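You operate a simulated robot arm through the tools that you are given. There is no shell and no other tool.

You are at the controls of a simulated robot arm. One attempt, no reset.

TASK
Fill the tub cold to the 25 cm mark and run the jets.
Fine: cold lever only, shut again; the hose end goes into the funnel for the fill, then back into the steel holder; jets for five seconds or more, then pump off; a cupful spilt at most.

It is judged by the outcome, as a careful person would: the job done as asked, and still so three seconds after it is handed in. It fails if anything else is knocked over, pushed out of place, dropped, spilled or broken.

THE ROBOT
A 7-joint arm with a two-finger parallel gripper on a trunk, on a base that moves. Base frame: it is fixed to the floor where the robot stands at the start and does not move with it; the origin is under the middle of the robot, x ahead of it, y to its left, z up. Units: cm, degrees, N and s.
With the tool pointing down near the work surface it reaches from about 24 to 58 cm from the robot's upright axis, wherever it stands. Its first joint turns from -166.0 to 166.0 degrees. Places, roughly: black air knob [110, 300, 100]; black nut [130, 160, 60]; blower switch [110, 290, 100]; blue nut [130, 180, 60]; cold lever [130, 300, 90]; drain lever [140, 270, 80]; funnel [120, 250, 80]; grey nut [130, 130, 60]; hose end [125, 275, 100]; hot lever [130, 270, 90]; pump switch [110, 280, 100]; steel holder [110, 260, 90]; tank lever [150, 290, 80]; tub [100, 180, 60]. Payload 3.4 kg.
The TCP is the grasp point between the finger pads, 3 cm short of the fingertips. In the tool frame z runs along the fingers and y along their closing line. Largest opening 9.4 cm; finger width 2.8, thickness 1; the body of the gripper, 5 by 9.6 cm, starts 5.5 cm behind the TCP.
Orientation is that of the tool frame in the base frame, as a unit quaternion [x, y, z, w]. With the fingers straight down and closing along the base's y, the tool's x points along the base's -x, its y along +y and its z along -z.

THE INTERFACE
- The arm moves only by the tool send_rows. Its argument "motion" is a list of rows, each a list of 3 entries, a list of its own where there are three numbers: the turn, a rotation vector about the tool's x, y, z in units of 6 degrees (1.0 is 6 degrees), then the shift along the tool's x, y, z in units of 50 mm (1.0 is 50 mm), then the closure in counts, from 0 (fully open) to 255 (shut). In form: [[[wx, wy, wz], [dx, dy, dz], grip], ...]. A call has 1 to 20 rows; each row shifts and turns the commanded pose from where the row before left it, along the tool's axes as they then stand. A call with a number of a shift or a turn outside -1 to 1 is refused whole. Rows are played at 5 a second. More than 5 cm and 8.6 degrees between two rows, or a gripper value outside its range, and nothing of the call is played. A pose out of reach is approached as far as the arm can. The call stops where the force on the tool passes 50 N (or 10 N more than at its start, if that is more) or the arm is blocked; 0.2 s more then pass. Each finger travels about 7.2 cm/s and halts on what it meets, pressing with about 40 N; the grip force reading is that of the motor and also rises with nothing between the fingers. The clock runs only during rows and for 0.2 s after the last one: add rows that do not move to give the fingers time. The reply holds the time, the measured pose of the TCP, the force on the tool along the base axes, the opening and the grip force, in the units named above and with some noise, with the torque about the TCP (base axes, N m) and any sound that the robot's microphone picked up.
- Cameras (640 x 400 px; columns grow to the right, rows downward): "scene" is now at [2.6, 12.77, 158.03]; the picture's right is [-0.25, -0.97, 0.00], its down [-0.52, 0.13, -0.85] and it looks along [0.82, -0.21, -0.53] (base axes); focal length 265 px, centre (320, 200). "wrist" rides on the gripper at [7.6, 1.4, -10.2] in the tool frame; the picture's right is [-0.18, 0.98, 0.00], its down [-0.75, -0.14, -0.64] and it looks along [-0.63, -0.12, 0.77] (tool axes); focal length 243 px, centre (320, 200). There is no depth. A picture from a camera that has moved, and an enlarged one, comes with that camera's place and axes in the base frame and with its lens.
- get_image(camera): a new picture of that camera. It takes no simulated time.
- lift_body(by): moves the trunk up (or, below 0, down) by that many cm; the arm and the scene camera ride with it, the base frame stays. It gives what a move gives, with no picture.
- drive_base(legs): drives the robot by 1 to 6 legs, each [ahead, left, turn to the left] in cm, cm and degrees, along the robot's own axes; the way and the turn of a leg run together, so that a leg with both is an arc; at most 150 cm and 180 degrees a leg. The arm and the cameras ride along, it lands a little off, and it stops where it bumps. It gives what a move gives.
- head_to(pan, tilt): turns the head with the scene camera to pan (to the left, within 155 degrees either way) and tilt (down, from -29 to 69), counted from straight ahead of the robot. It gives what a move gives.
- inspect(camera, box): a new picture of the part [left, top, right, bottom] of that camera's present view, enlarged. It takes no simulated time.
- finish_job(): hands the job in; it is judged then, once.

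Nothing tells you exact positions but the pictures and the camera data. Unless the task says otherwise, let go and move clear before handing in.

The tools are called by a JSON object that holds its "name" and its "arguments". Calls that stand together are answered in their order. send_rows: Moves the arm, as the interface text tells. Its arguments: {"type":"object","properties":{"motion":{"type":"array","items":{"type":"array"}}},"required":["motion"]} The other tools are called the same way: lift_body (by) moves the trunk up or down; drive_base (legs) drives the base; head_to (pan, tilt) turns the head that bears the scene camera; get_image (camera) takes a picture; inspect (camera, box) takes an enlarged picture of a part of a camera's view; finish_job () hands the job in.

At the start:

```text
time: 0.0
tcp_pos: [38.95, -12.21, 121.07]
tcp_rot: [0.0, 1.0, 0.0, 0.0]
force: [-0.1, 0.3, -0.2]
torque: [-0.02, 0.05, -0.02]
width: 9.41
grasp_force: 0.1
trunk travel left (down, up): [-22.5, 16.1]
robot x, y, heading: [-0.05, -0.05, -0.2]
head pan, tilt (commanded): [-14.7, 32.2]
```

scene: 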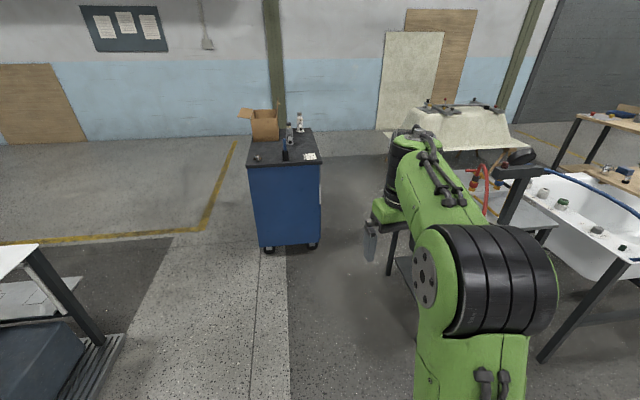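
wrist: 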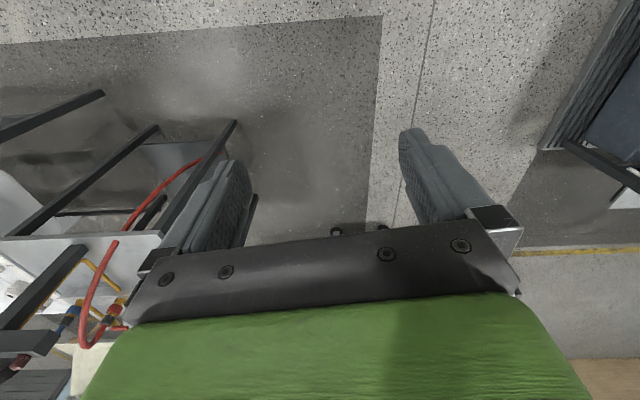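

I see a workshop with a blue cabinet ahead and a tub rig to the right, but the listed places are to the left (y about 180–300). I'll look around with the head before moving anything.

{"name": "head_to", "arguments": {"pan": 60, "tilt": 20}}

```text
time: 1.5
tcp_pos: [38.98, -12.18, 121.11]
tcp_rot: [0.0, 1.0, 0.0, 0.0]
force: [0.3, -0.7, -0.7]
torque: [-0.01, 0.0, 0.01]
width: 9.39
grasp_force: 0.1
trunk travel left (down, up): [-22.5, 16.1]
robot x, y, heading: [0.31, 0.02, 0.1]
head pan, tilt (commanded): [60.0, 20.0]
```

The head has turned to the left; I'll take a picture to find the tub and its fittings.

{"name": "get_image", "arguments": {"camera": "scene"}}

```text
taken
camera scene: at [-1.39, 23.1, 159.97], right [0.87, -0.5, 0.0], down [-0.17, -0.3, -0.94], along [0.47, 0.81, -0.34], focal length 265 px, centre (320, 200)
```

scene: 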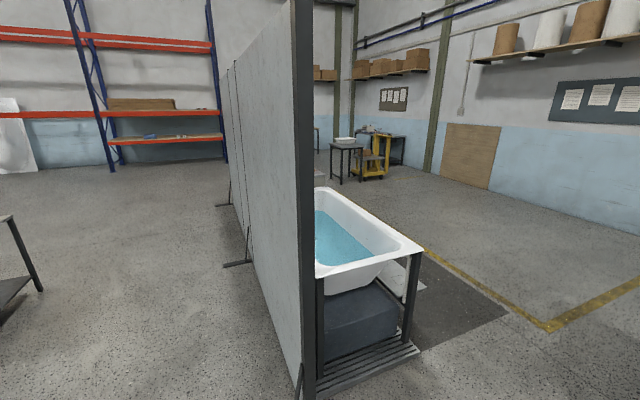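

A partition stands at about x=50, y=115–460, and behind it is a tub with blue water in it. I'll look around from here a bit more before driving around the partition end.

{"name": "head_to", "arguments": {"pan": 25, "tilt": 30}}

{"name": "get_image", "arguments": {"camera": "scene"}}

{"name": "head_to", "arguments": {"pan": -50, "tilt": 30}}

{"name": "get_image", "arguments": {"camera": "scene"}}

```text
time: 2.5
tcp_pos: [38.88, -12.13, 121.05]
tcp_rot: [0.0, 1.0, 0.0, 0.0]
force: [-0.6, -1.0, 0.4]
torque: [0.0, 0.01, -0.01]
width: 9.4
grasp_force: 0.0
trunk travel left (down, up): [-22.5, 16.1]
robot x, y, heading: [0.27, 0.12, 0.0]
head pan, tilt (commanded): [25.0, 30.0]
```

```text
taken
camera scene: at [2.14, 18.87, 158.37], right [0.42, -0.91, 0.0], down [-0.45, -0.21, -0.87], along [0.78, 0.37, -0.5], focal length 265 px, centre (320, 200)
```

scene: 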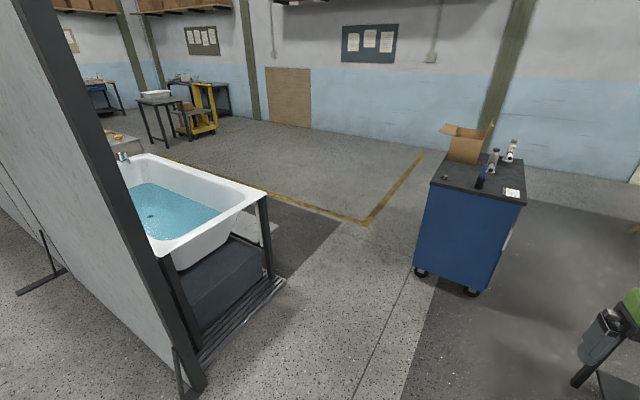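

```text
time: 4.0
tcp_pos: [39.0, -12.32, 120.99]
tcp_rot: [0.0, 1.0, 0.0, 0.001]
force: [-0.2, -0.3, 0.0]
torque: [0.03, -0.01, 0.01]
width: 9.36
grasp_force: 0.1
trunk travel left (down, up): [-22.5, 16.1]
robot x, y, heading: [0.03, 0.13, -0.1]
head pan, tilt (commanded): [-50.0, 30.0]
```

```text
taken
camera scene: at [-0.24, 8.12, 158.37], right [-0.77, -0.64, 0.0], down [-0.32, 0.38, -0.87], along [0.56, -0.66, -0.5], focal length 265 px, centre (320, 200)
```

scene: 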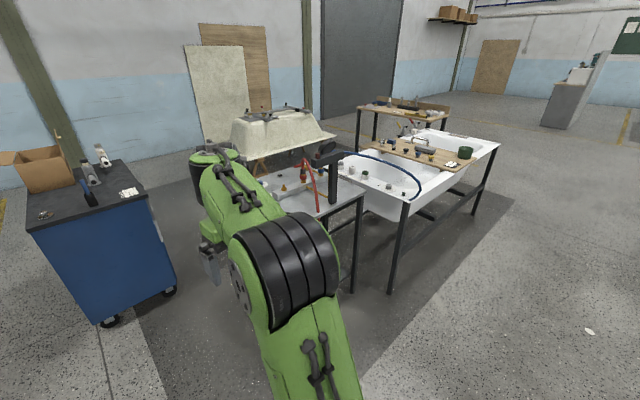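

The work site is the tub behind the partition (roughly x 66–146, y 135–300); the blue cabinet stands at x≥175, y −27…15. I'll drive through the gap between them to the tub's far (+x) side and look.

{"name": "drive_base", "arguments": {"legs": [[100, 50, 0], [95, 50, 0], [0, 0, 90]]}}

{"name": "head_to", "arguments": {"pan": 30, "tilt": 25}}

{"name": "get_image", "arguments": {"camera": "scene"}}

```text
time: 18.6
tcp_pos: [203.83, 138.9, 121.15]
tcp_rot: [0.716, -0.698, 0.0, 0.0]
force: [0.5, 0.2, 0.8]
torque: [0.01, 0.0, 0.0]
width: 9.43
grasp_force: 0.1
trunk travel left (down, up): [-22.5, 16.1]
robot x, y, heading: [192.61, 100.01, 91.5]
head pan, tilt (commanded): [-50.0, 30.0]
```

```text
time: 20.1
tcp_pos: [203.87, 138.94, 121.06]
tcp_rot: [0.716, -0.698, 0.0, 0.0]
force: [-0.3, -0.2, -0.1]
torque: [0.0, 0.0, 0.0]
width: 9.4
grasp_force: 0.1
trunk travel left (down, up): [-22.5, 16.1]
robot x, y, heading: [192.85, 99.61, 91.5]
head pan, tilt (commanded): [30.0, 25.0]
```

```text
taken
camera scene: at [172.78, 101.01, 159.16], right [0.85, 0.52, 0.0], down [0.22, -0.36, -0.91], along [-0.47, 0.77, -0.42], focal length 265 px, centre (320, 200)
```

scene: 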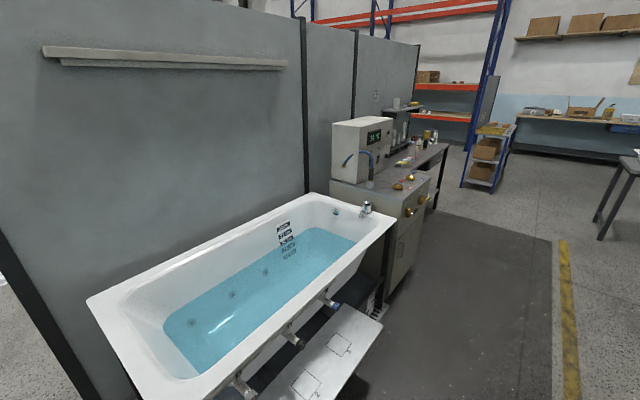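

{"name": "inspect", "arguments": {"camera": "scene", "box": [260, 80, 460, 300]}}

{"name": "inspect", "arguments": {"camera": "scene", "box": [80, 190, 400, 400]}}

```text
1.82 times, centred on (360, 190) of scene
camera zoom: at [172.78, 101.01, 159.16], right [0.85, 0.52, 0.0], down [0.22, -0.36, -0.91], along [-0.47, 0.77, -0.42], focal length 482 px, centre (247, 218)
```

zoom: 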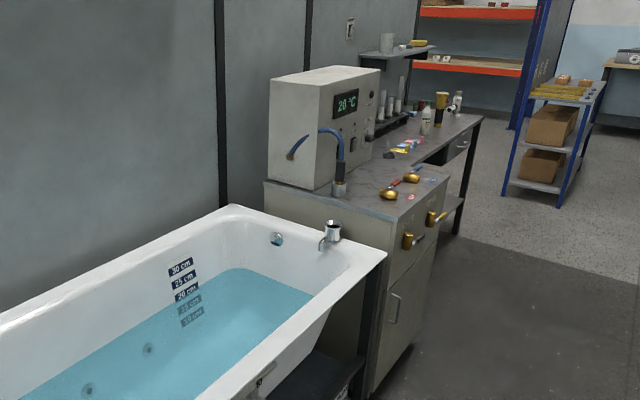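

```text
1.90 times, centred on (240, 295) of scene
camera zoom: at [172.78, 101.01, 159.16], right [0.85, 0.52, 0.0], down [0.22, -0.36, -0.91], along [-0.47, 0.77, -0.42], focal length 505 px, centre (472, 19)
```

zoom: 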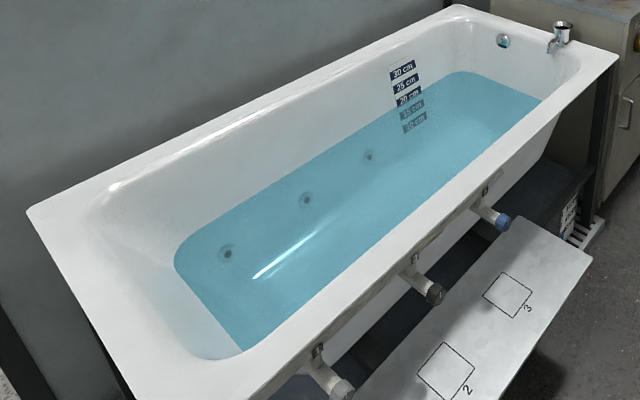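

The tub holds water below the 20 cm mark; the control box (display "20 °C"), hose, gold levers and chrome funnel are at the far end. I'll drive along to face that cabinet and look from close.

{"name": "drive_base", "arguments": {"legs": [[150, -10, 0]]}}

{"name": "head_to", "arguments": {"pan": 70, "tilt": 35}}

{"name": "get_image", "arguments": {"camera": "scene"}}

```text
refused: leg 1 is longer than a leg can be; nothing moved
```

```text
time: 21.1
tcp_pos: [203.77, 138.84, 121.11]
tcp_rot: [0.716, -0.698, 0.001, 0.0]
force: [-0.3, -1.4, -0.1]
torque: [0.02, 0.0, -0.02]
width: 9.42
grasp_force: 0.0
trunk travel left (down, up): [-22.5, 16.1]
robot x, y, heading: [192.41, 99.98, 91.3]
head pan, tilt (commanded): [70.0, 35.0]
```

```text
taken
camera scene: at [169.24, 95.96, 157.59], right [0.32, 0.95, 0.0], down [0.54, -0.18, -0.82], along [-0.78, 0.26, -0.57], focal length 265 px, centre (320, 200)
```

scene: 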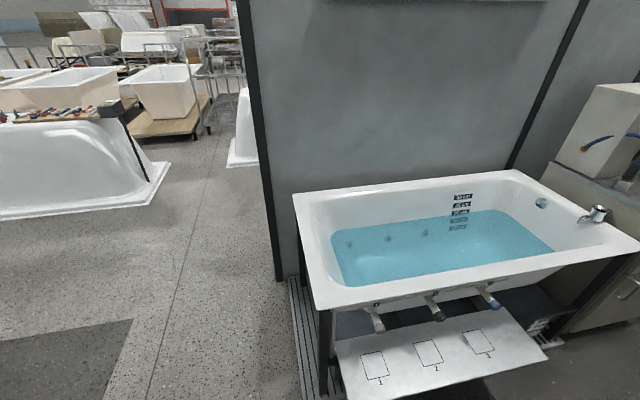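

{"name": "drive_base", "arguments": {"legs": [[140, -10, 0], [35, 0, 0]]}}

{"name": "get_image", "arguments": {"camera": "scene"}}

```text
time: 30.1
tcp_pos: [217.99, 315.65, 120.96]
tcp_rot: [-0.693, 0.721, -0.001, -0.001]
force: [0.9, -0.1, -0.3]
torque: [-0.04, -0.02, 0.0]
width: 9.42
grasp_force: 0.0
trunk travel left (down, up): [-22.5, 16.1]
robot x, y, heading: [203.91, 277.16, 88.1]
head pan, tilt (commanded): [70.0, 35.0]
```

```text
taken
camera scene: at [180.71, 274.91, 157.59], right [0.38, 0.93, 0.0], down [0.53, -0.22, -0.82], along [-0.76, 0.31, -0.57], focal length 265 px, centre (320, 200)
```

scene: 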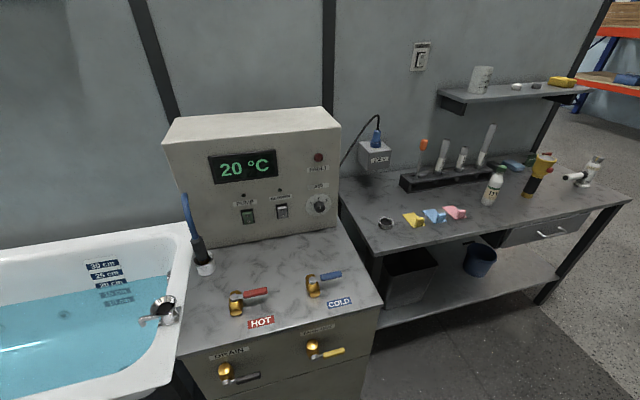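

{"name": "inspect", "arguments": {"camera": "scene", "box": [160, 100, 400, 250]}}

{"name": "inspect", "arguments": {"camera": "scene", "box": [130, 240, 400, 400]}}

{"name": "inspect", "arguments": {"camera": "scene", "box": [0, 180, 240, 400]}}

{"name": "inspect", "arguments": {"camera": "scene", "box": [160, 100, 350, 220]}}

```text
2.67 times, centred on (280, 175) of scene
camera zoom: at [180.71, 274.91, 157.59], right [0.38, 0.93, 0.0], down [0.53, -0.22, -0.82], along [-0.76, 0.31, -0.57], focal length 708 px, centre (427, 267)
```

zoom: 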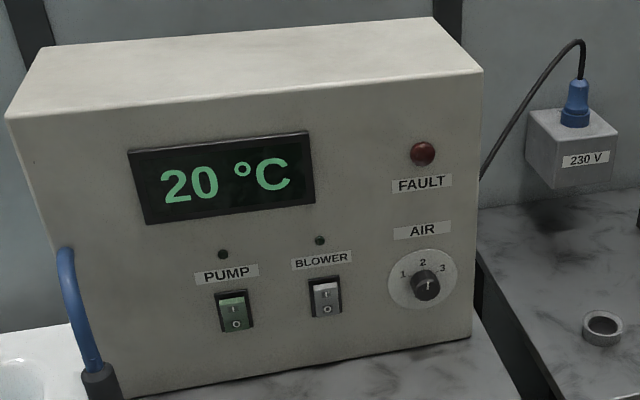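

```text
2.37 times, centred on (265, 320) of scene
camera zoom: at [180.71, 274.91, 157.59], right [0.38, 0.93, 0.0], down [0.53, -0.22, -0.82], along [-0.76, 0.31, -0.57], focal length 629 px, centre (450, -84)
```

zoom: 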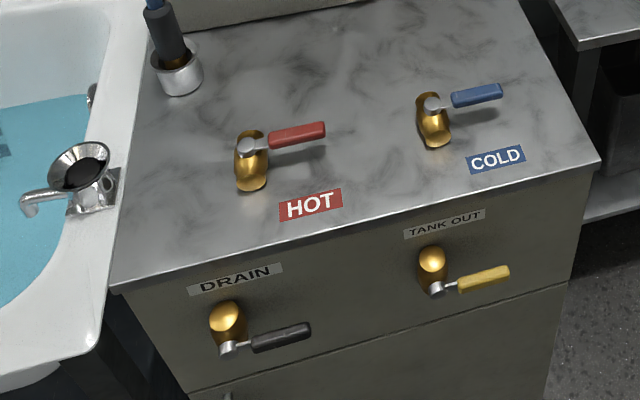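

```text
1.82 times, centred on (120, 290) of scene
camera zoom: at [180.71, 274.91, 157.59], right [0.38, 0.93, 0.0], down [0.53, -0.22, -0.82], along [-0.76, 0.31, -0.57], focal length 482 px, centre (684, 36)
```

zoom: 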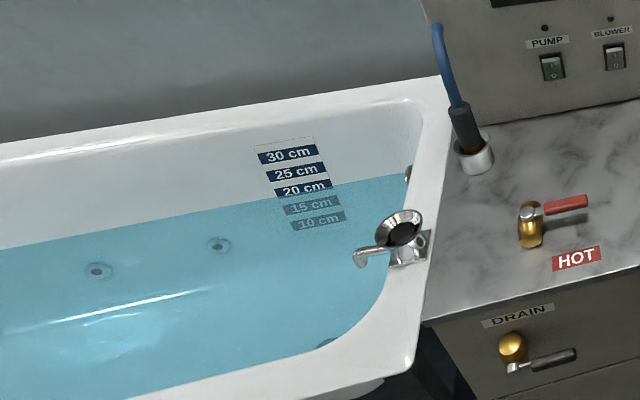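

```text
3.33 times, centred on (255, 160) of scene
camera zoom: at [180.71, 274.91, 157.59], right [0.38, 0.93, 0.0], down [0.53, -0.22, -0.82], along [-0.76, 0.31, -0.57], focal length 884 px, centre (537, 333)
```

zoom: 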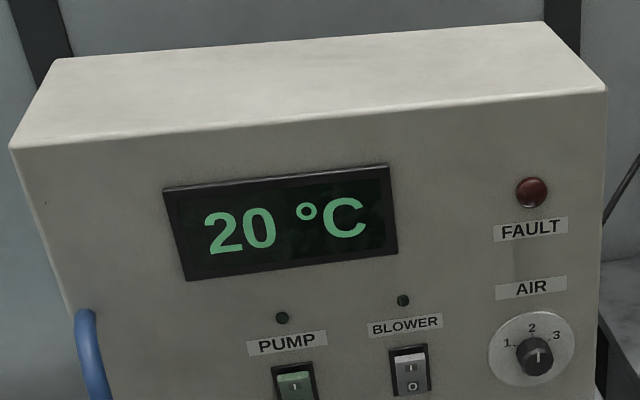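

The levers (hot, cold, drain, tank out) and pump/blower/air controls are clear; water is just under the 20 cm mark. Now I check the robot's own footprint and the clearance to the cabinet before moving closer.

{"name": "head_to", "arguments": {"pan": 90, "tilt": 69}}

{"name": "get_image", "arguments": {"camera": "scene"}}

{"name": "get_image", "arguments": {"camera": "wrist"}}

{"name": "head_to", "arguments": {"pan": 0, "tilt": 69}}

{"name": "get_image", "arguments": {"camera": "scene"}}

```text
time: 31.1
tcp_pos: [218.04, 315.46, 121.14]
tcp_rot: [-0.693, 0.721, 0.001, 0.0]
force: [0.2, -0.8, -1.0]
torque: [0.0, -0.02, -0.02]
width: 9.39
grasp_force: 0.0
trunk travel left (down, up): [-22.5, 16.1]
robot x, y, heading: [204.7, 277.16, 87.7]
head pan, tilt (commanded): [90.0, 68.8]
```

```text
taken
camera scene: at [183.27, 271.69, 153.22], right [0.04, 1.0, 0.0], down [0.93, -0.04, -0.36], along [-0.36, 0.01, -0.93], focal length 265 px, centre (320, 200)
```

scene: 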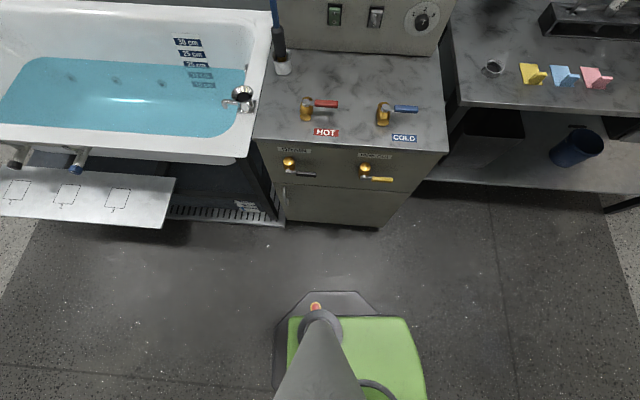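

```text
taken
camera wrist: at [216.22, 308.0, 131.35], right [-0.98, 0.22, 0.0], down [0.17, 0.75, 0.64], along [0.14, 0.63, -0.77], focal length 243 px, centre (320, 200)
```

wrist: 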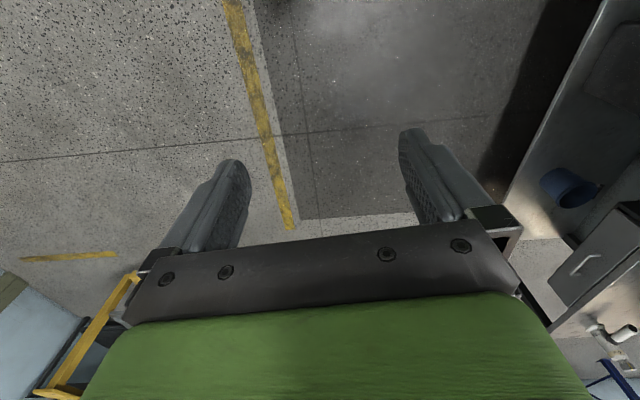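

```text
time: 32.8
tcp_pos: [218.01, 315.52, 121.2]
tcp_rot: [-0.693, 0.721, 0.001, 0.0]
force: [0.0, 0.4, 0.2]
torque: [-0.02, 0.0, 0.0]
width: 9.41
grasp_force: 0.1
trunk travel left (down, up): [-22.5, 16.1]
robot x, y, heading: [204.09, 277.17, 87.8]
head pan, tilt (commanded): [0.0, 68.8]
```

```text
taken
camera scene: at [189.07, 277.05, 153.22], right [1.0, -0.04, 0.0], down [-0.04, -0.93, -0.36], along [0.01, 0.36, -0.93], focal length 265 px, centre (320, 200)
```

scene: 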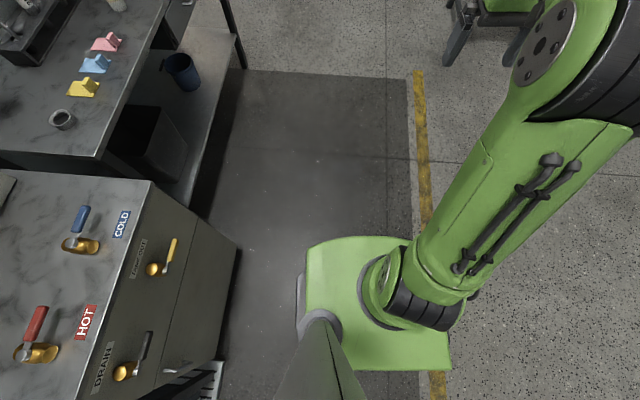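

The base is about 27 cm in half-width and the cabinet front is at x≈144. I'll turn to face the cabinet (heading 180) so the head mast stays beside the arm, then look again.

{"name": "drive_base", "arguments": {"legs": [[0, 0, 92], [15, 8, 0]]}}

{"name": "head_to", "arguments": {"pan": 0, "tilt": 40}}

{"name": "get_image", "arguments": {"camera": "scene"}}

{"name": "get_image", "arguments": {"camera": "wrist"}}

```text
time: 38.2
tcp_pos: [150.09, 278.99, 120.92]
tcp_rot: [1.0, 0.018, 0.001, 0.0]
force: [-0.1, -0.6, -0.4]
torque: [-0.02, -0.03, -0.03]
width: 9.42
grasp_force: 0.0
trunk travel left (down, up): [-22.5, 16.1]
robot x, y, heading: [189.64, 268.48, -178.1]
head pan, tilt (commanded): [0.0, 68.8]
```

```text
time: 39.2
tcp_pos: [150.18, 278.97, 121.1]
tcp_rot: [1.0, 0.017, 0.0, 0.001]
force: [0.8, 0.2, 0.3]
torque: [0.01, 0.0, 0.0]
width: 9.4
grasp_force: 0.0
trunk travel left (down, up): [-22.5, 16.1]
robot x, y, heading: [189.81, 268.56, -177.8]
head pan, tilt (commanded): [0.0, 40.0]
```

```text
taken
camera scene: at [187.53, 252.82, 156.82], right [-0.04, 1.0, 0.0], down [0.64, 0.02, -0.77], along [-0.76, -0.03, -0.64], focal length 265 px, centre (320, 200)
```

scene: 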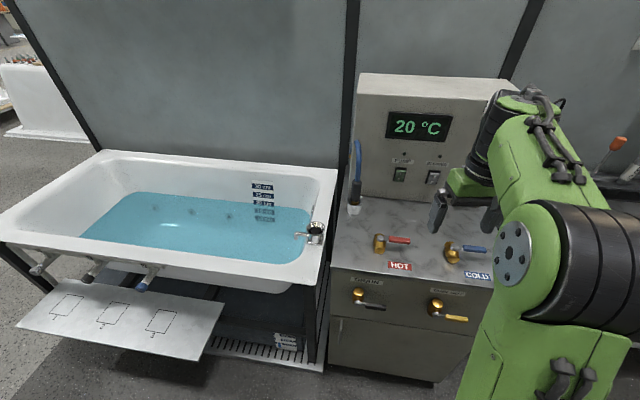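

```text
taken
camera wrist: at [157.8, 277.93, 131.35], right [-0.15, -0.99, 0.0], down [-0.76, 0.11, 0.64], along [-0.63, 0.1, -0.77], focal length 243 px, centre (320, 200)
```

wrist: 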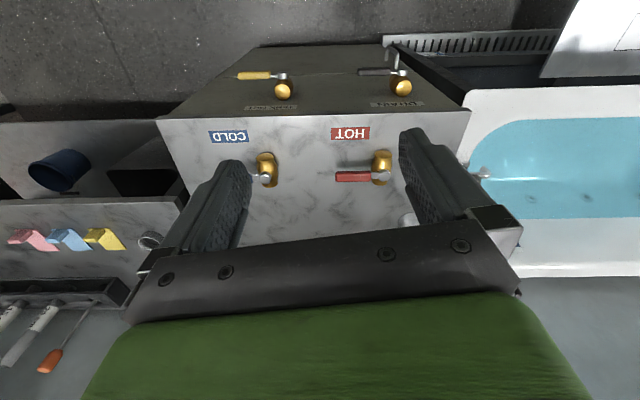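

From here I can see everything frontally. I'll zoom in on each fixture from this viewpoint to triangulate positions.

{"name": "inspect", "arguments": {"camera": "scene", "box": [280, 130, 440, 250]}}

{"name": "inspect", "arguments": {"camera": "scene", "box": [330, 200, 510, 320]}}

{"name": "inspect", "arguments": {"camera": "scene", "box": [20, 170, 340, 370]}}

{"name": "inspect", "arguments": {"camera": "wrist", "box": [140, 40, 500, 260]}}

```text
3.33 times, centred on (360, 190) of scene
camera zoom: at [187.53, 252.82, 156.82], right [-0.04, 1.0, 0.0], down [0.64, 0.02, -0.77], along [-0.76, -0.03, -0.64], focal length 884 px, centre (187, 233)
```

zoom: 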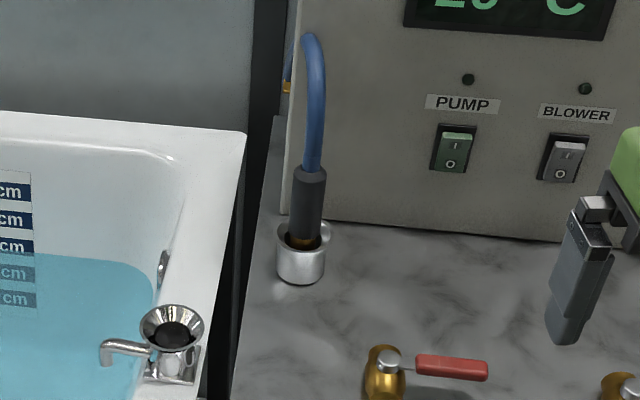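

```text
3.33 times, centred on (420, 260) of scene
camera zoom: at [187.53, 252.82, 156.82], right [-0.04, 1.0, 0.0], down [0.64, 0.02, -0.77], along [-0.76, -0.03, -0.64], focal length 884 px, centre (-13, 0)
```

zoom: 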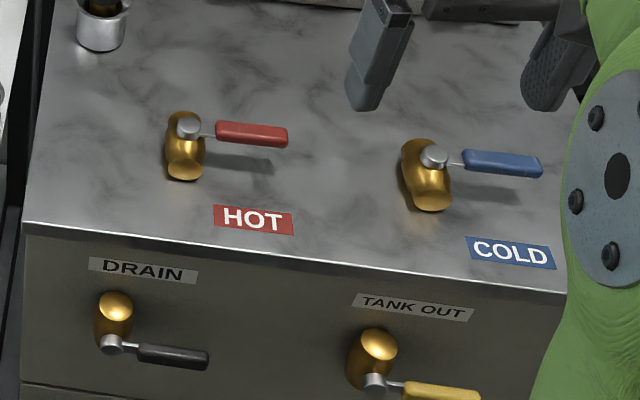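

```text
2.00 times, centred on (180, 270) of scene
camera zoom: at [187.53, 252.82, 156.82], right [-0.04, 1.0, 0.0], down [0.64, 0.02, -0.77], along [-0.76, -0.03, -0.64], focal length 531 px, centre (600, 60)
```

zoom: 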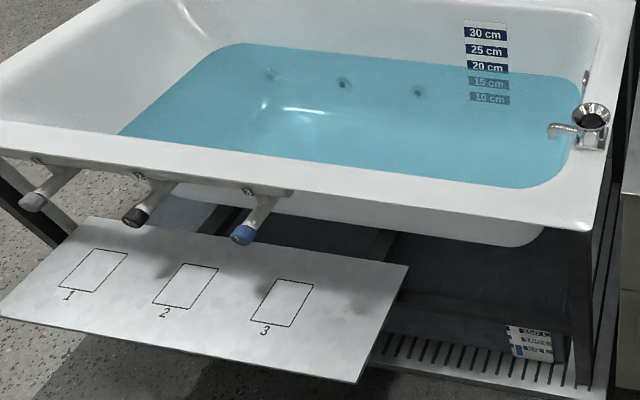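

```text
1.78 times, centred on (320, 150) of wrist
camera zoom: at [157.8, 277.93, 131.35], right [-0.15, -0.99, 0.0], down [-0.76, 0.11, 0.64], along [-0.63, 0.1, -0.77], focal length 431 px, centre (320, 289)
```

zoom: 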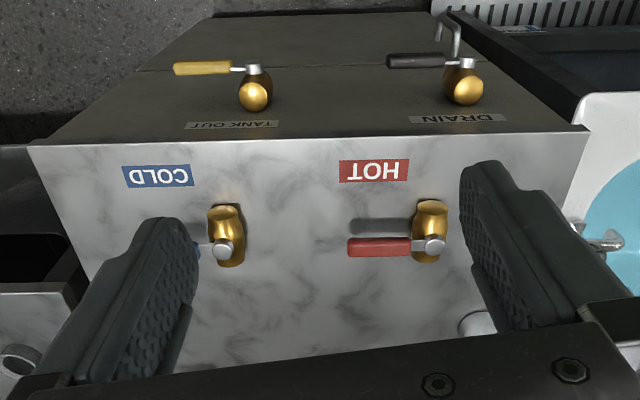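

Holder ≈ [113, 263], rim z≈94; funnel rim ≈ [117.5, 248, 84]; cold stem ≈ [135, 291, 96]; pump switch ≈ [104, 279.5, 100]. I'll zoom on the level marks and then creep forward about 13 cm, checking clearance.

{"name": "inspect", "arguments": {"camera": "scene", "box": [235, 170, 295, 230]}}

{"name": "inspect", "arguments": {"camera": "scene", "box": [285, 200, 345, 260]}}

{"name": "inspect", "arguments": {"camera": "scene", "box": [20, 225, 180, 325]}}

{"name": "head_to", "arguments": {"pan": 0, "tilt": 69}}

{"name": "get_image", "arguments": {"camera": "scene"}}

```text
6.67 times, centred on (265, 200) of scene
camera zoom: at [187.53, 252.82, 156.82], right [-0.04, 1.0, 0.0], down [0.64, 0.02, -0.77], along [-0.76, -0.03, -0.64], focal length 1769 px, centre (687, 200)
```

zoom: 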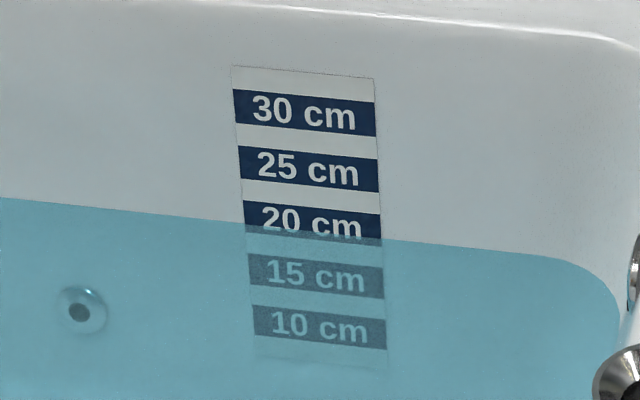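

```text
6.67 times, centred on (315, 230) of scene
camera zoom: at [187.53, 252.82, 156.82], right [-0.04, 1.0, 0.0], down [0.64, 0.02, -0.77], along [-0.76, -0.03, -0.64], focal length 1769 px, centre (353, 0)
```

zoom: 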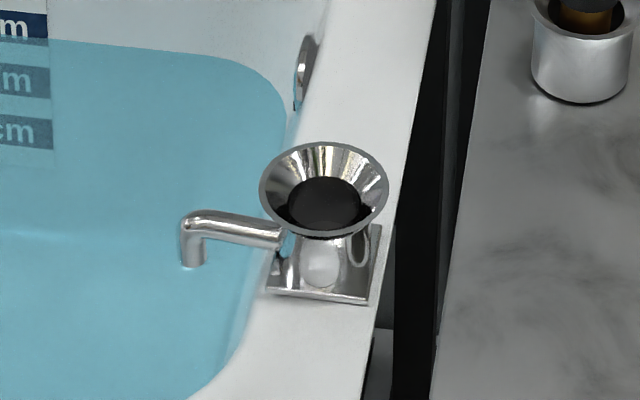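

```text
4.00 times, centred on (100, 275) of scene
camera zoom: at [187.53, 252.82, 156.82], right [-0.04, 1.0, 0.0], down [0.64, 0.02, -0.77], along [-0.76, -0.03, -0.64], focal length 1061 px, centre (1200, -100)
```

zoom: 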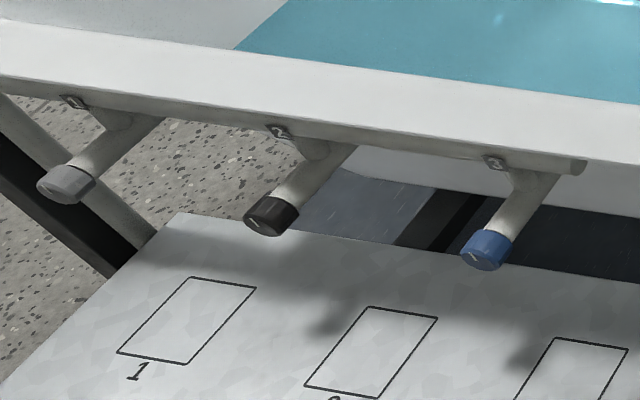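

```text
time: 40.1
tcp_pos: [150.36, 279.06, 121.09]
tcp_rot: [1.0, 0.017, 0.0, 0.0]
force: [-0.1, 0.6, -0.4]
torque: [-0.02, -0.01, 0.03]
width: 9.41
grasp_force: 0.1
trunk travel left (down, up): [-22.5, 16.1]
robot x, y, heading: [189.47, 268.5, -178.1]
head pan, tilt (commanded): [0.0, 68.8]
```

```text
taken
camera scene: at [190.44, 252.93, 153.22], right [-0.04, 1.0, 0.0], down [0.93, 0.03, -0.36], along [-0.36, -0.01, -0.93], focal length 265 px, centre (320, 200)
```

scene: 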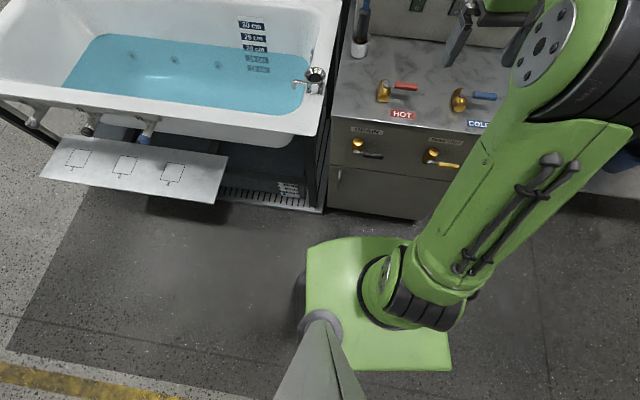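

All three nuts are on, and the level sits around 18.5 cm. Front clearance allows about 13 cm forward; I'll creep in.

{"name": "drive_base", "arguments": {"legs": [[13, 0, -1.5]]}}

{"name": "get_image", "arguments": {"camera": "scene"}}

{"name": "get_image", "arguments": {"camera": "wrist"}}

```text
time: 41.4
tcp_pos: [137.35, 279.84, 120.94]
tcp_rot: [1.0, 0.002, 0.001, 0.0]
force: [-1.3, 0.3, -0.7]
torque: [0.0, -0.01, 0.01]
width: 9.4
grasp_force: 0.0
trunk travel left (down, up): [-22.5, 16.1]
robot x, y, heading: [176.6, 268.06, -179.7]
head pan, tilt (commanded): [0.0, 68.8]
```

```text
taken
camera scene: at [176.68, 252.63, 153.22], right [-0.01, 1.0, 0.0], down [0.93, 0.01, -0.36], along [-0.36, 0.0, -0.93], focal length 265 px, centre (320, 200)
```

scene: 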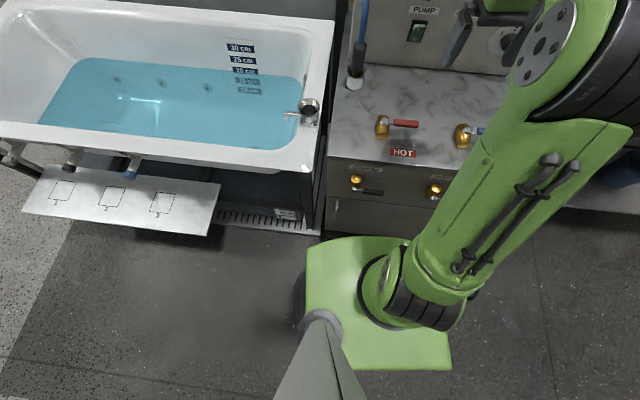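

```text
taken
camera wrist: at [144.83, 278.62, 131.3], right [-0.18, -0.98, 0.0], down [-0.76, 0.14, 0.64], along [-0.63, 0.11, -0.77], focal length 243 px, centre (320, 200)
```

wrist: 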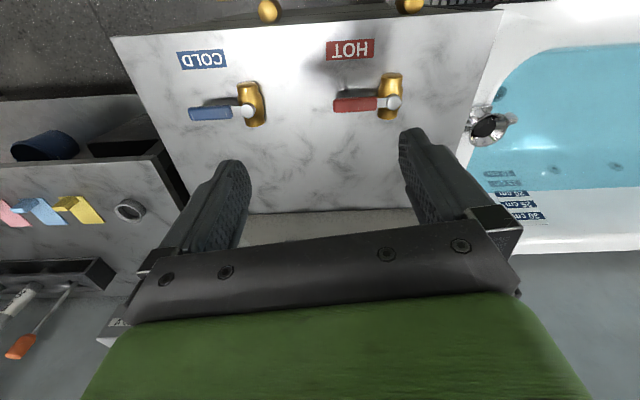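

The robot is now at x≈176.6 with everything within plausible reach. I'll tilt the tool about 45° so the fingers point forward-down, leaving room for the hose above the nozzle.

{"name": "send_rows", "arguments": {"motion": [[[0, -0.9375, 0], [0, 0, 0], 0], [[0, -0.9375, 0], [0, 0, 0], 0], [[0, -0.9375, 0], [0, 0, 0], 0], [[0, -0.9375, 0], [0, 0, 0], 0], [[0, -0.9375, 0], [0, 0, 0], 0], [[0, -0.9375, 0], [0, 0, 0], 0], [[0, -0.9375, 0], [0, 0, 0], 0], [[0, -0.9375, 0], [0, 0, 0], 0], [[0, 0, 0], [0, 0, 0], 0]]}}

{"name": "get_image", "arguments": {"camera": "wrist"}}

{"name": "head_to", "arguments": {"pan": 0, "tilt": 45}}

{"name": "get_image", "arguments": {"camera": "scene"}}

```text
time: 43.4
tcp_pos: [137.39, 280.12, 121.11]
tcp_rot: [0.924, 0.003, -0.383, 0.002]
force: [0.4, -0.3, 0.6]
torque: [0.03, 0.02, 0.03]
width: 9.42
grasp_force: 0.0
trunk travel left (down, up): [-22.5, 16.1]
robot x, y, heading: [176.6, 267.94, -179.8]
head pan, tilt (commanded): [0.0, 68.8]
```

```text
taken
camera wrist: at [150.03, 278.68, 122.98], right [-0.13, -0.98, 0.13], down [-0.08, 0.14, 0.99], along [-0.99, 0.11, -0.1], focal length 243 px, centre (320, 200)
```

wrist: 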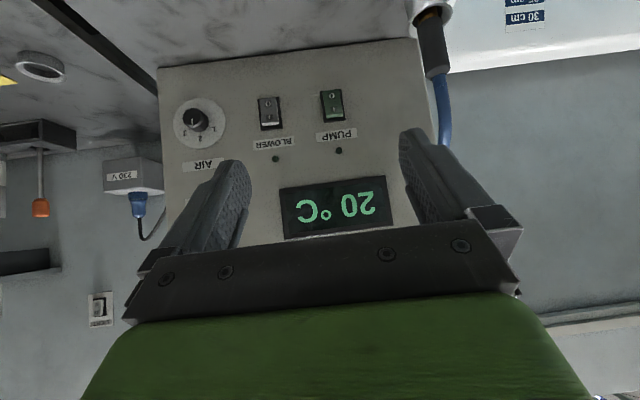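

```text
time: 44.3
tcp_pos: [137.4, 280.04, 121.15]
tcp_rot: [0.924, 0.002, -0.382, 0.001]
force: [0.3, -0.6, 0.2]
torque: [0.0, -0.01, 0.01]
width: 9.38
grasp_force: 0.1
trunk travel left (down, up): [-22.5, 16.1]
robot x, y, heading: [176.22, 267.92, -179.6]
head pan, tilt (commanded): [0.0, 45.0]
```

```text
taken
camera scene: at [174.33, 252.62, 156.1], right [-0.01, 1.0, 0.0], down [0.71, 0.0, -0.71], along [-0.71, 0.0, -0.71], focal length 265 px, centre (320, 200)
```

scene: 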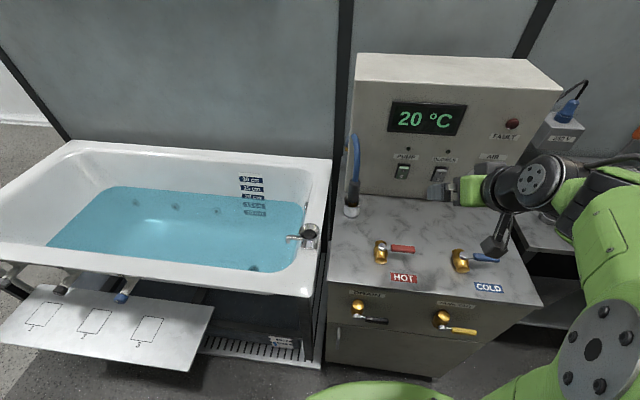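

The wrist camera now shows the panel and the nozzle (upside-down view). I'll zoom both views to pin the nozzle relative to the arm.

{"name": "inspect", "arguments": {"camera": "scene", "box": [280, 130, 400, 260]}}

{"name": "inspect", "arguments": {"camera": "wrist", "box": [360, 0, 500, 150]}}

{"name": "inspect", "arguments": {"camera": "scene", "box": [340, 200, 520, 320]}}

```text
3.08 times, centred on (340, 195) of scene
camera zoom: at [174.33, 252.62, 156.1], right [-0.01, 1.0, 0.0], down [0.71, 0.0, -0.71], along [-0.71, 0.0, -0.71], focal length 816 px, centre (258, 215)
```

zoom: 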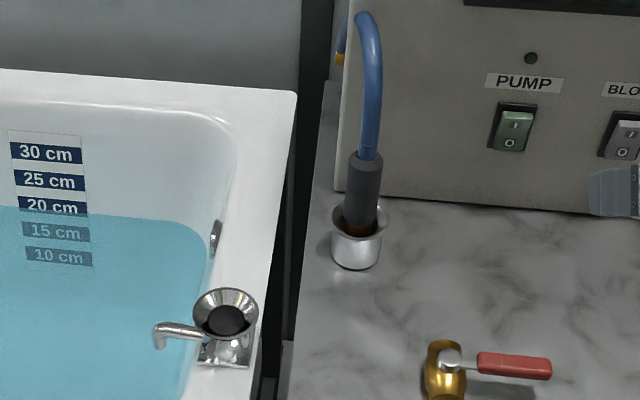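

```text
2.67 times, centred on (430, 75) of wrist
camera zoom: at [150.04, 278.69, 122.99], right [-0.13, -0.98, 0.13], down [-0.08, 0.14, 0.99], along [-0.99, 0.11, -0.1], focal length 647 px, centre (27, 533)
```

zoom: 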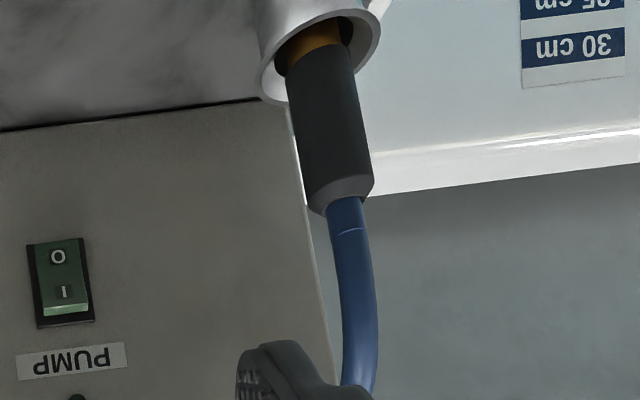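

```text
3.33 times, centred on (430, 260) of scene
camera zoom: at [174.33, 252.62, 156.1], right [-0.01, 1.0, 0.0], down [0.71, 0.0, -0.71], along [-0.71, 0.0, -0.71], focal length 884 px, centre (-47, 0)
```

zoom: 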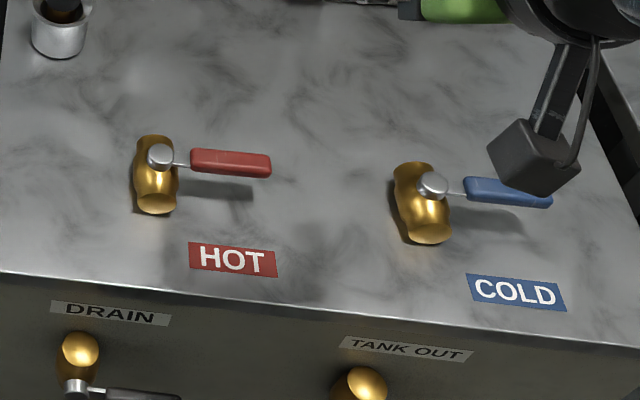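

Nozzle axis ≈ [114.4, 263.1], sleeve z 95–104. I'll move to a pre-grasp point 12 cm back along the tool axis and check.

{"name": "send_rows", "arguments": {"motion": [[[0, 0, 0], [-0.034, 0.338, 0.376], 0], [[0, 0, 0], [-0.034, 0.338, 0.376], 0], [[0, 0, 0], [-0.034, 0.338, 0.376], 0], [[0, 0, 0], [-0.034, 0.338, 0.376], 0], [[0, 0, 0], [-0.034, 0.338, 0.376], 0], [[0, 0, 0], [-0.034, 0.338, 0.376], 0], [[0, 0, 0], [-0.034, 0.338, 0.376], 0], [[0, 0, 0], [-0.034, 0.338, 0.376], 0], [[0, 0, 0], [-0.034, 0.338, 0.376], 0], [[0, 0, 0], [-0.034, 0.338, 0.376], 0], [[0, 0, 0], [0, 0, 0], 0]]}}

{"name": "get_image", "arguments": {"camera": "wrist"}}

{"name": "get_image", "arguments": {"camera": "scene"}}

```text
time: 46.7
tcp_pos: [123.13, 262.99, 108.87]
tcp_rot: [0.924, 0.003, -0.383, 0.001]
force: [0.0, 0.1, -0.5]
torque: [0.01, -0.02, 0.02]
width: 9.41
grasp_force: 0.0
trunk travel left (down, up): [-22.5, 16.1]
robot x, y, heading: [176.27, 268.04, -179.6]
head pan, tilt (commanded): [0.0, 45.0]
```

```text
taken
camera wrist: at [135.72, 261.67, 110.71], right [-0.13, -0.98, 0.13], down [-0.08, 0.14, 0.99], along [-0.99, 0.11, -0.1], focal length 243 px, centre (320, 200)
```

wrist: 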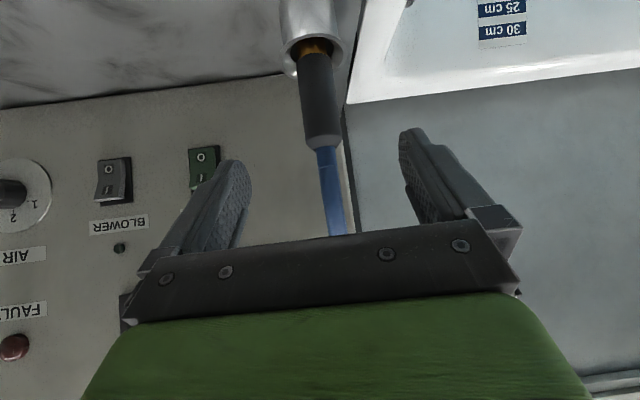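

```text
taken
camera scene: at [174.38, 252.65, 156.11], right [-0.01, 1.0, 0.0], down [0.71, 0.0, -0.71], along [-0.71, 0.0, -0.71], focal length 265 px, centre (320, 200)
```

scene: 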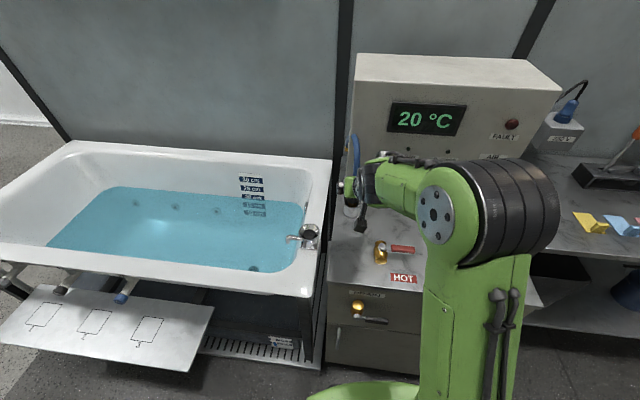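

The nozzle is well centred between the open fingers. I'll advance 12 cm along the tool axis onto the sleeve.

{"name": "send_rows", "arguments": {"motion": [[[0, 0, 0], [0, 0, 0.3], 0], [[0, 0, 0], [0, 0, 0.3], 0], [[0, 0, 0], [0, 0, 0.3], 0], [[0, 0, 0], [0, 0, 0.3], 0], [[0, 0, 0], [0, 0, 0.3], 0], [[0, 0, 0], [0, 0, 0.3], 0], [[0, 0, 0], [0, 0, 0.3], 0], [[0, 0, 0], [0, 0, 0.3], 0], [[0, 0, 0], [0, 0, 0], 0]]}}

{"name": "get_image", "arguments": {"camera": "wrist"}}

{"name": "inspect", "arguments": {"camera": "scene", "box": [280, 120, 440, 260]}}

```text
time: 48.7
tcp_pos: [114.59, 263.01, 100.42]
tcp_rot: [0.924, 0.002, -0.383, 0.001]
force: [0.3, 0.1, 0.8]
torque: [-0.02, -0.04, 0.06]
width: 9.41
grasp_force: 0.0
trunk travel left (down, up): [-22.5, 16.1]
robot x, y, heading: [176.33, 268.06, -179.5]
head pan, tilt (commanded): [0.0, 45.0]
```

```text
taken
camera wrist: at [127.1, 261.69, 102.36], right [-0.12, -0.98, 0.13], down [-0.08, 0.14, 0.99], along [-0.99, 0.11, -0.1], focal length 243 px, centre (320, 200)
```

wrist: 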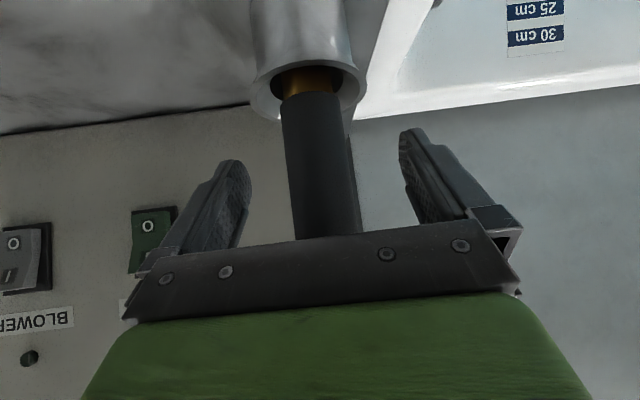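

```text
2.86 times, centred on (360, 190) of scene
camera zoom: at [174.36, 252.62, 156.11], right [-0.01, 1.0, 0.0], down [0.71, 0.0, -0.71], along [-0.71, 0.0, -0.71], focal length 758 px, centre (206, 229)
```

zoom: 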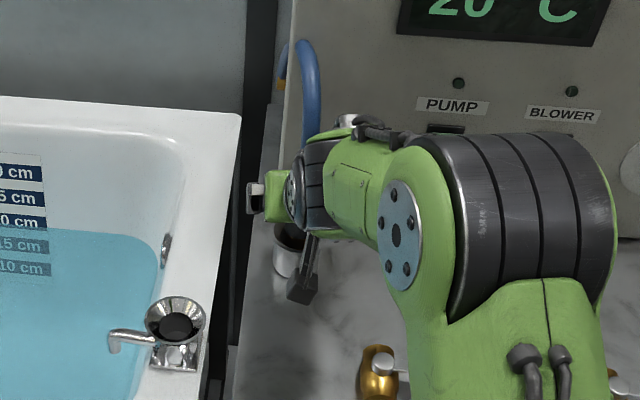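

The sleeve is between the pads; closing the gripper on it now.

{"name": "send_rows", "arguments": {"motion": [[[0, 0, 0], [0, 0, 0], 255], [[0, 0, 0], [0, 0, 0], 255], [[0, 0, 0], [0, 0, 0], 255], [[0, 0, 0], [0, 0, 0], 255], [[0, 0, 0], [0, 0, 0], 255]]}}

{"name": "get_image", "arguments": {"camera": "wrist"}}

```text
time: 49.9
tcp_pos: [114.41, 262.93, 100.51]
tcp_rot: [0.924, 0.002, -0.382, 0.0]
force: [-0.3, -0.3, 0.4]
torque: [-0.09, -0.02, -0.01]
width: 3.71
grasp_force: 40.2
trunk travel left (down, up): [-22.5, 16.1]
robot x, y, heading: [176.59, 267.73, -179.7]
head pan, tilt (commanded): [0.0, 45.0]
```

```text
taken
camera wrist: at [127.1, 261.68, 102.36], right [-0.12, -0.98, 0.13], down [-0.08, 0.14, 0.99], along [-0.99, 0.11, -0.1], focal length 243 px, centre (320, 200)
```

wrist: 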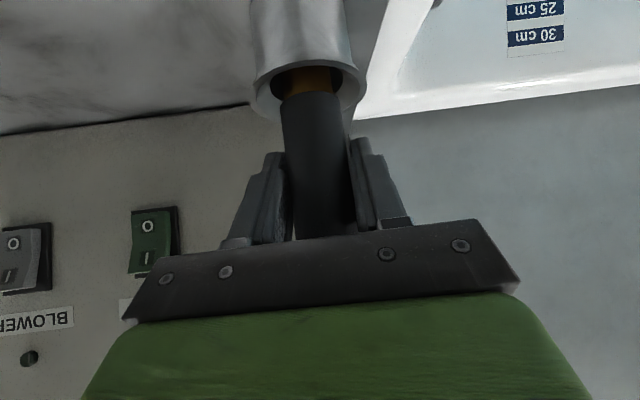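

Gripped at 3.7 cm. Lifting straight up slowly, 8 cm.

{"name": "send_rows", "arguments": {"motion": [[[0, 0, 0], [-0.1414, 0, -0.1414], 255], [[0, 0, 0], [-0.1414, 0, -0.1414], 255], [[0, 0, 0], [-0.1414, 0, -0.1414], 255], [[0, 0, 0], [-0.1414, 0, -0.1414], 255], [[0, 0, 0], [-0.1414, 0, -0.1414], 255], [[0, 0, 0], [-0.1414, 0, -0.1414], 255], [[0, 0, 0], [-0.1414, 0, -0.1414], 255], [[0, 0, 0], [-0.1414, 0, -0.1414], 255], [[0, 0, 0], [0, 0, 0], 255]]}}

{"name": "get_image", "arguments": {"camera": "wrist"}}

{"name": "inspect", "arguments": {"camera": "scene", "box": [280, 100, 440, 260]}}

```text
time: 51.9
tcp_pos: [114.47, 262.94, 108.68]
tcp_rot: [0.924, 0.001, -0.382, 0.0]
force: [-0.3, 0.4, -1.0]
torque: [0.03, -0.03, -0.03]
width: 3.73
grasp_force: 40.1
trunk travel left (down, up): [-22.5, 16.1]
robot x, y, heading: [176.46, 267.98, -179.8]
head pan, tilt (commanded): [0.0, 45.0]
```

```text
taken
camera wrist: at [127.0, 261.64, 110.53], right [-0.13, -0.98, 0.13], down [-0.08, 0.14, 0.99], along [-0.99, 0.11, -0.1], focal length 243 px, centre (320, 200)
```

wrist: 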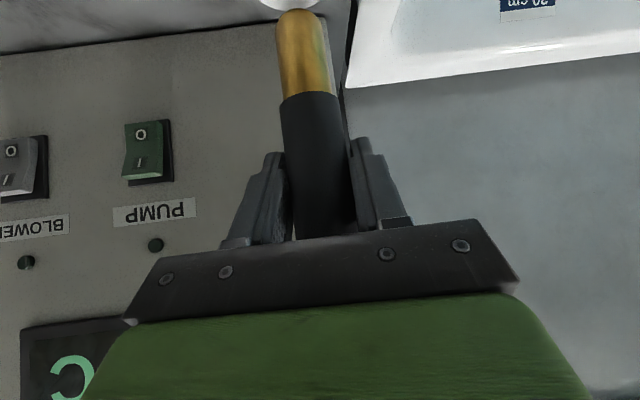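

```text
2.50 times, centred on (360, 180) of scene
camera zoom: at [174.28, 252.61, 156.1], right [-0.01, 1.0, 0.0], down [0.71, 0.0, -0.71], along [-0.71, 0.0, -0.71], focal length 663 px, centre (220, 250)
```

zoom: 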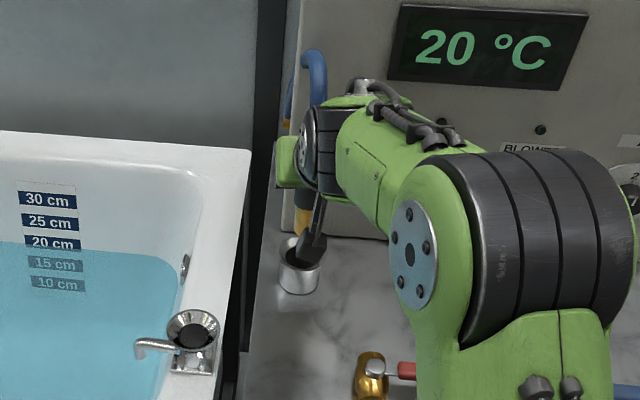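

The nozzle is out: its brass tip is ~10 cm below the TCP (z≈98.7). Next I move sideways over the funnel at about [117.5, 248.6].

{"name": "send_rows", "arguments": {"motion": [[[0, 0, 0], [0.0432, 0.287, -0.0432], 255], [[0, 0, 0], [0.0432, 0.287, -0.0432], 255], [[0, 0, 0], [0.0432, 0.287, -0.0432], 255], [[0, 0, 0], [0.0432, 0.287, -0.0432], 255], [[0, 0, 0], [0.0432, 0.287, -0.0432], 255], [[0, 0, 0], [0.0432, 0.287, -0.0432], 255], [[0, 0, 0], [0.0432, 0.287, -0.0432], 255], [[0, 0, 0], [0.0432, 0.287, -0.0432], 255], [[0, 0, 0], [0.0432, 0.287, -0.0432], 255], [[0, 0, 0], [0.0432, 0.287, -0.0432], 255], [[0, 0, 0], [0, 0, 0], 255]]}}

{"name": "get_image", "arguments": {"camera": "wrist"}}

{"name": "get_image", "arguments": {"camera": "scene"}}

```text
time: 54.3
tcp_pos: [117.65, 248.54, 108.39]
tcp_rot: [0.924, 0.001, -0.382, 0.0]
force: [0.7, 0.2, -1.5]
torque: [-0.02, -0.03, 0.0]
width: 3.72
grasp_force: 40.0
trunk travel left (down, up): [-22.5, 16.1]
robot x, y, heading: [176.52, 268.04, -179.5]
head pan, tilt (commanded): [0.0, 45.0]
```

```text
taken
camera wrist: at [130.38, 247.29, 110.36], right [-0.13, -0.98, 0.13], down [-0.08, 0.14, 0.99], along [-0.99, 0.11, -0.1], focal length 243 px, centre (320, 200)
```

wrist: 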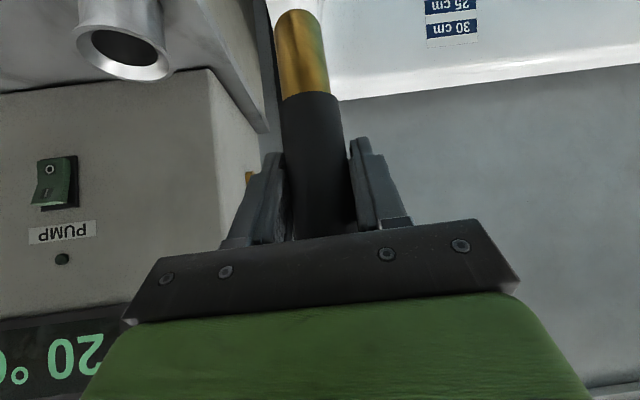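

```text
taken
camera scene: at [174.29, 252.63, 156.11], right [-0.01, 1.0, 0.0], down [0.71, 0.0, -0.71], along [-0.71, 0.0, -0.71], focal length 265 px, centre (320, 200)
```

scene: 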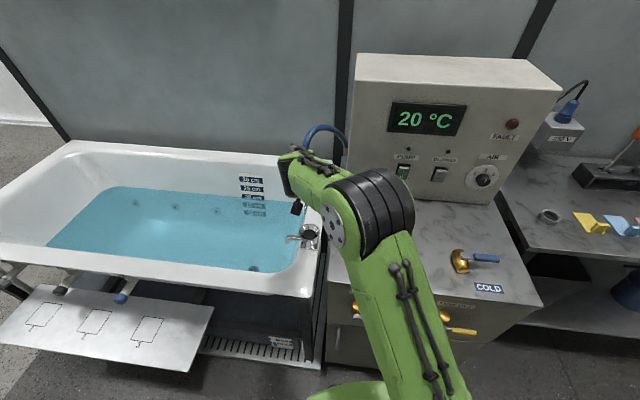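

{"name": "inspect", "arguments": {"camera": "scene", "box": [250, 130, 370, 270]}}

```text
2.86 times, centred on (310, 200) of scene
camera zoom: at [174.29, 252.63, 156.11], right [-0.01, 1.0, 0.0], down [0.71, 0.0, -0.71], along [-0.71, 0.0, -0.71], focal length 758 px, centre (349, 200)
```

zoom: 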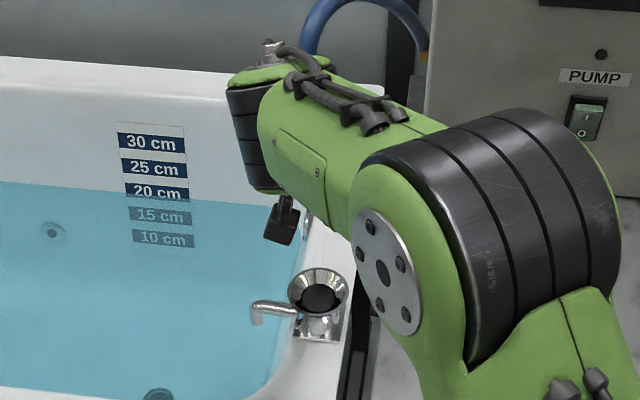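

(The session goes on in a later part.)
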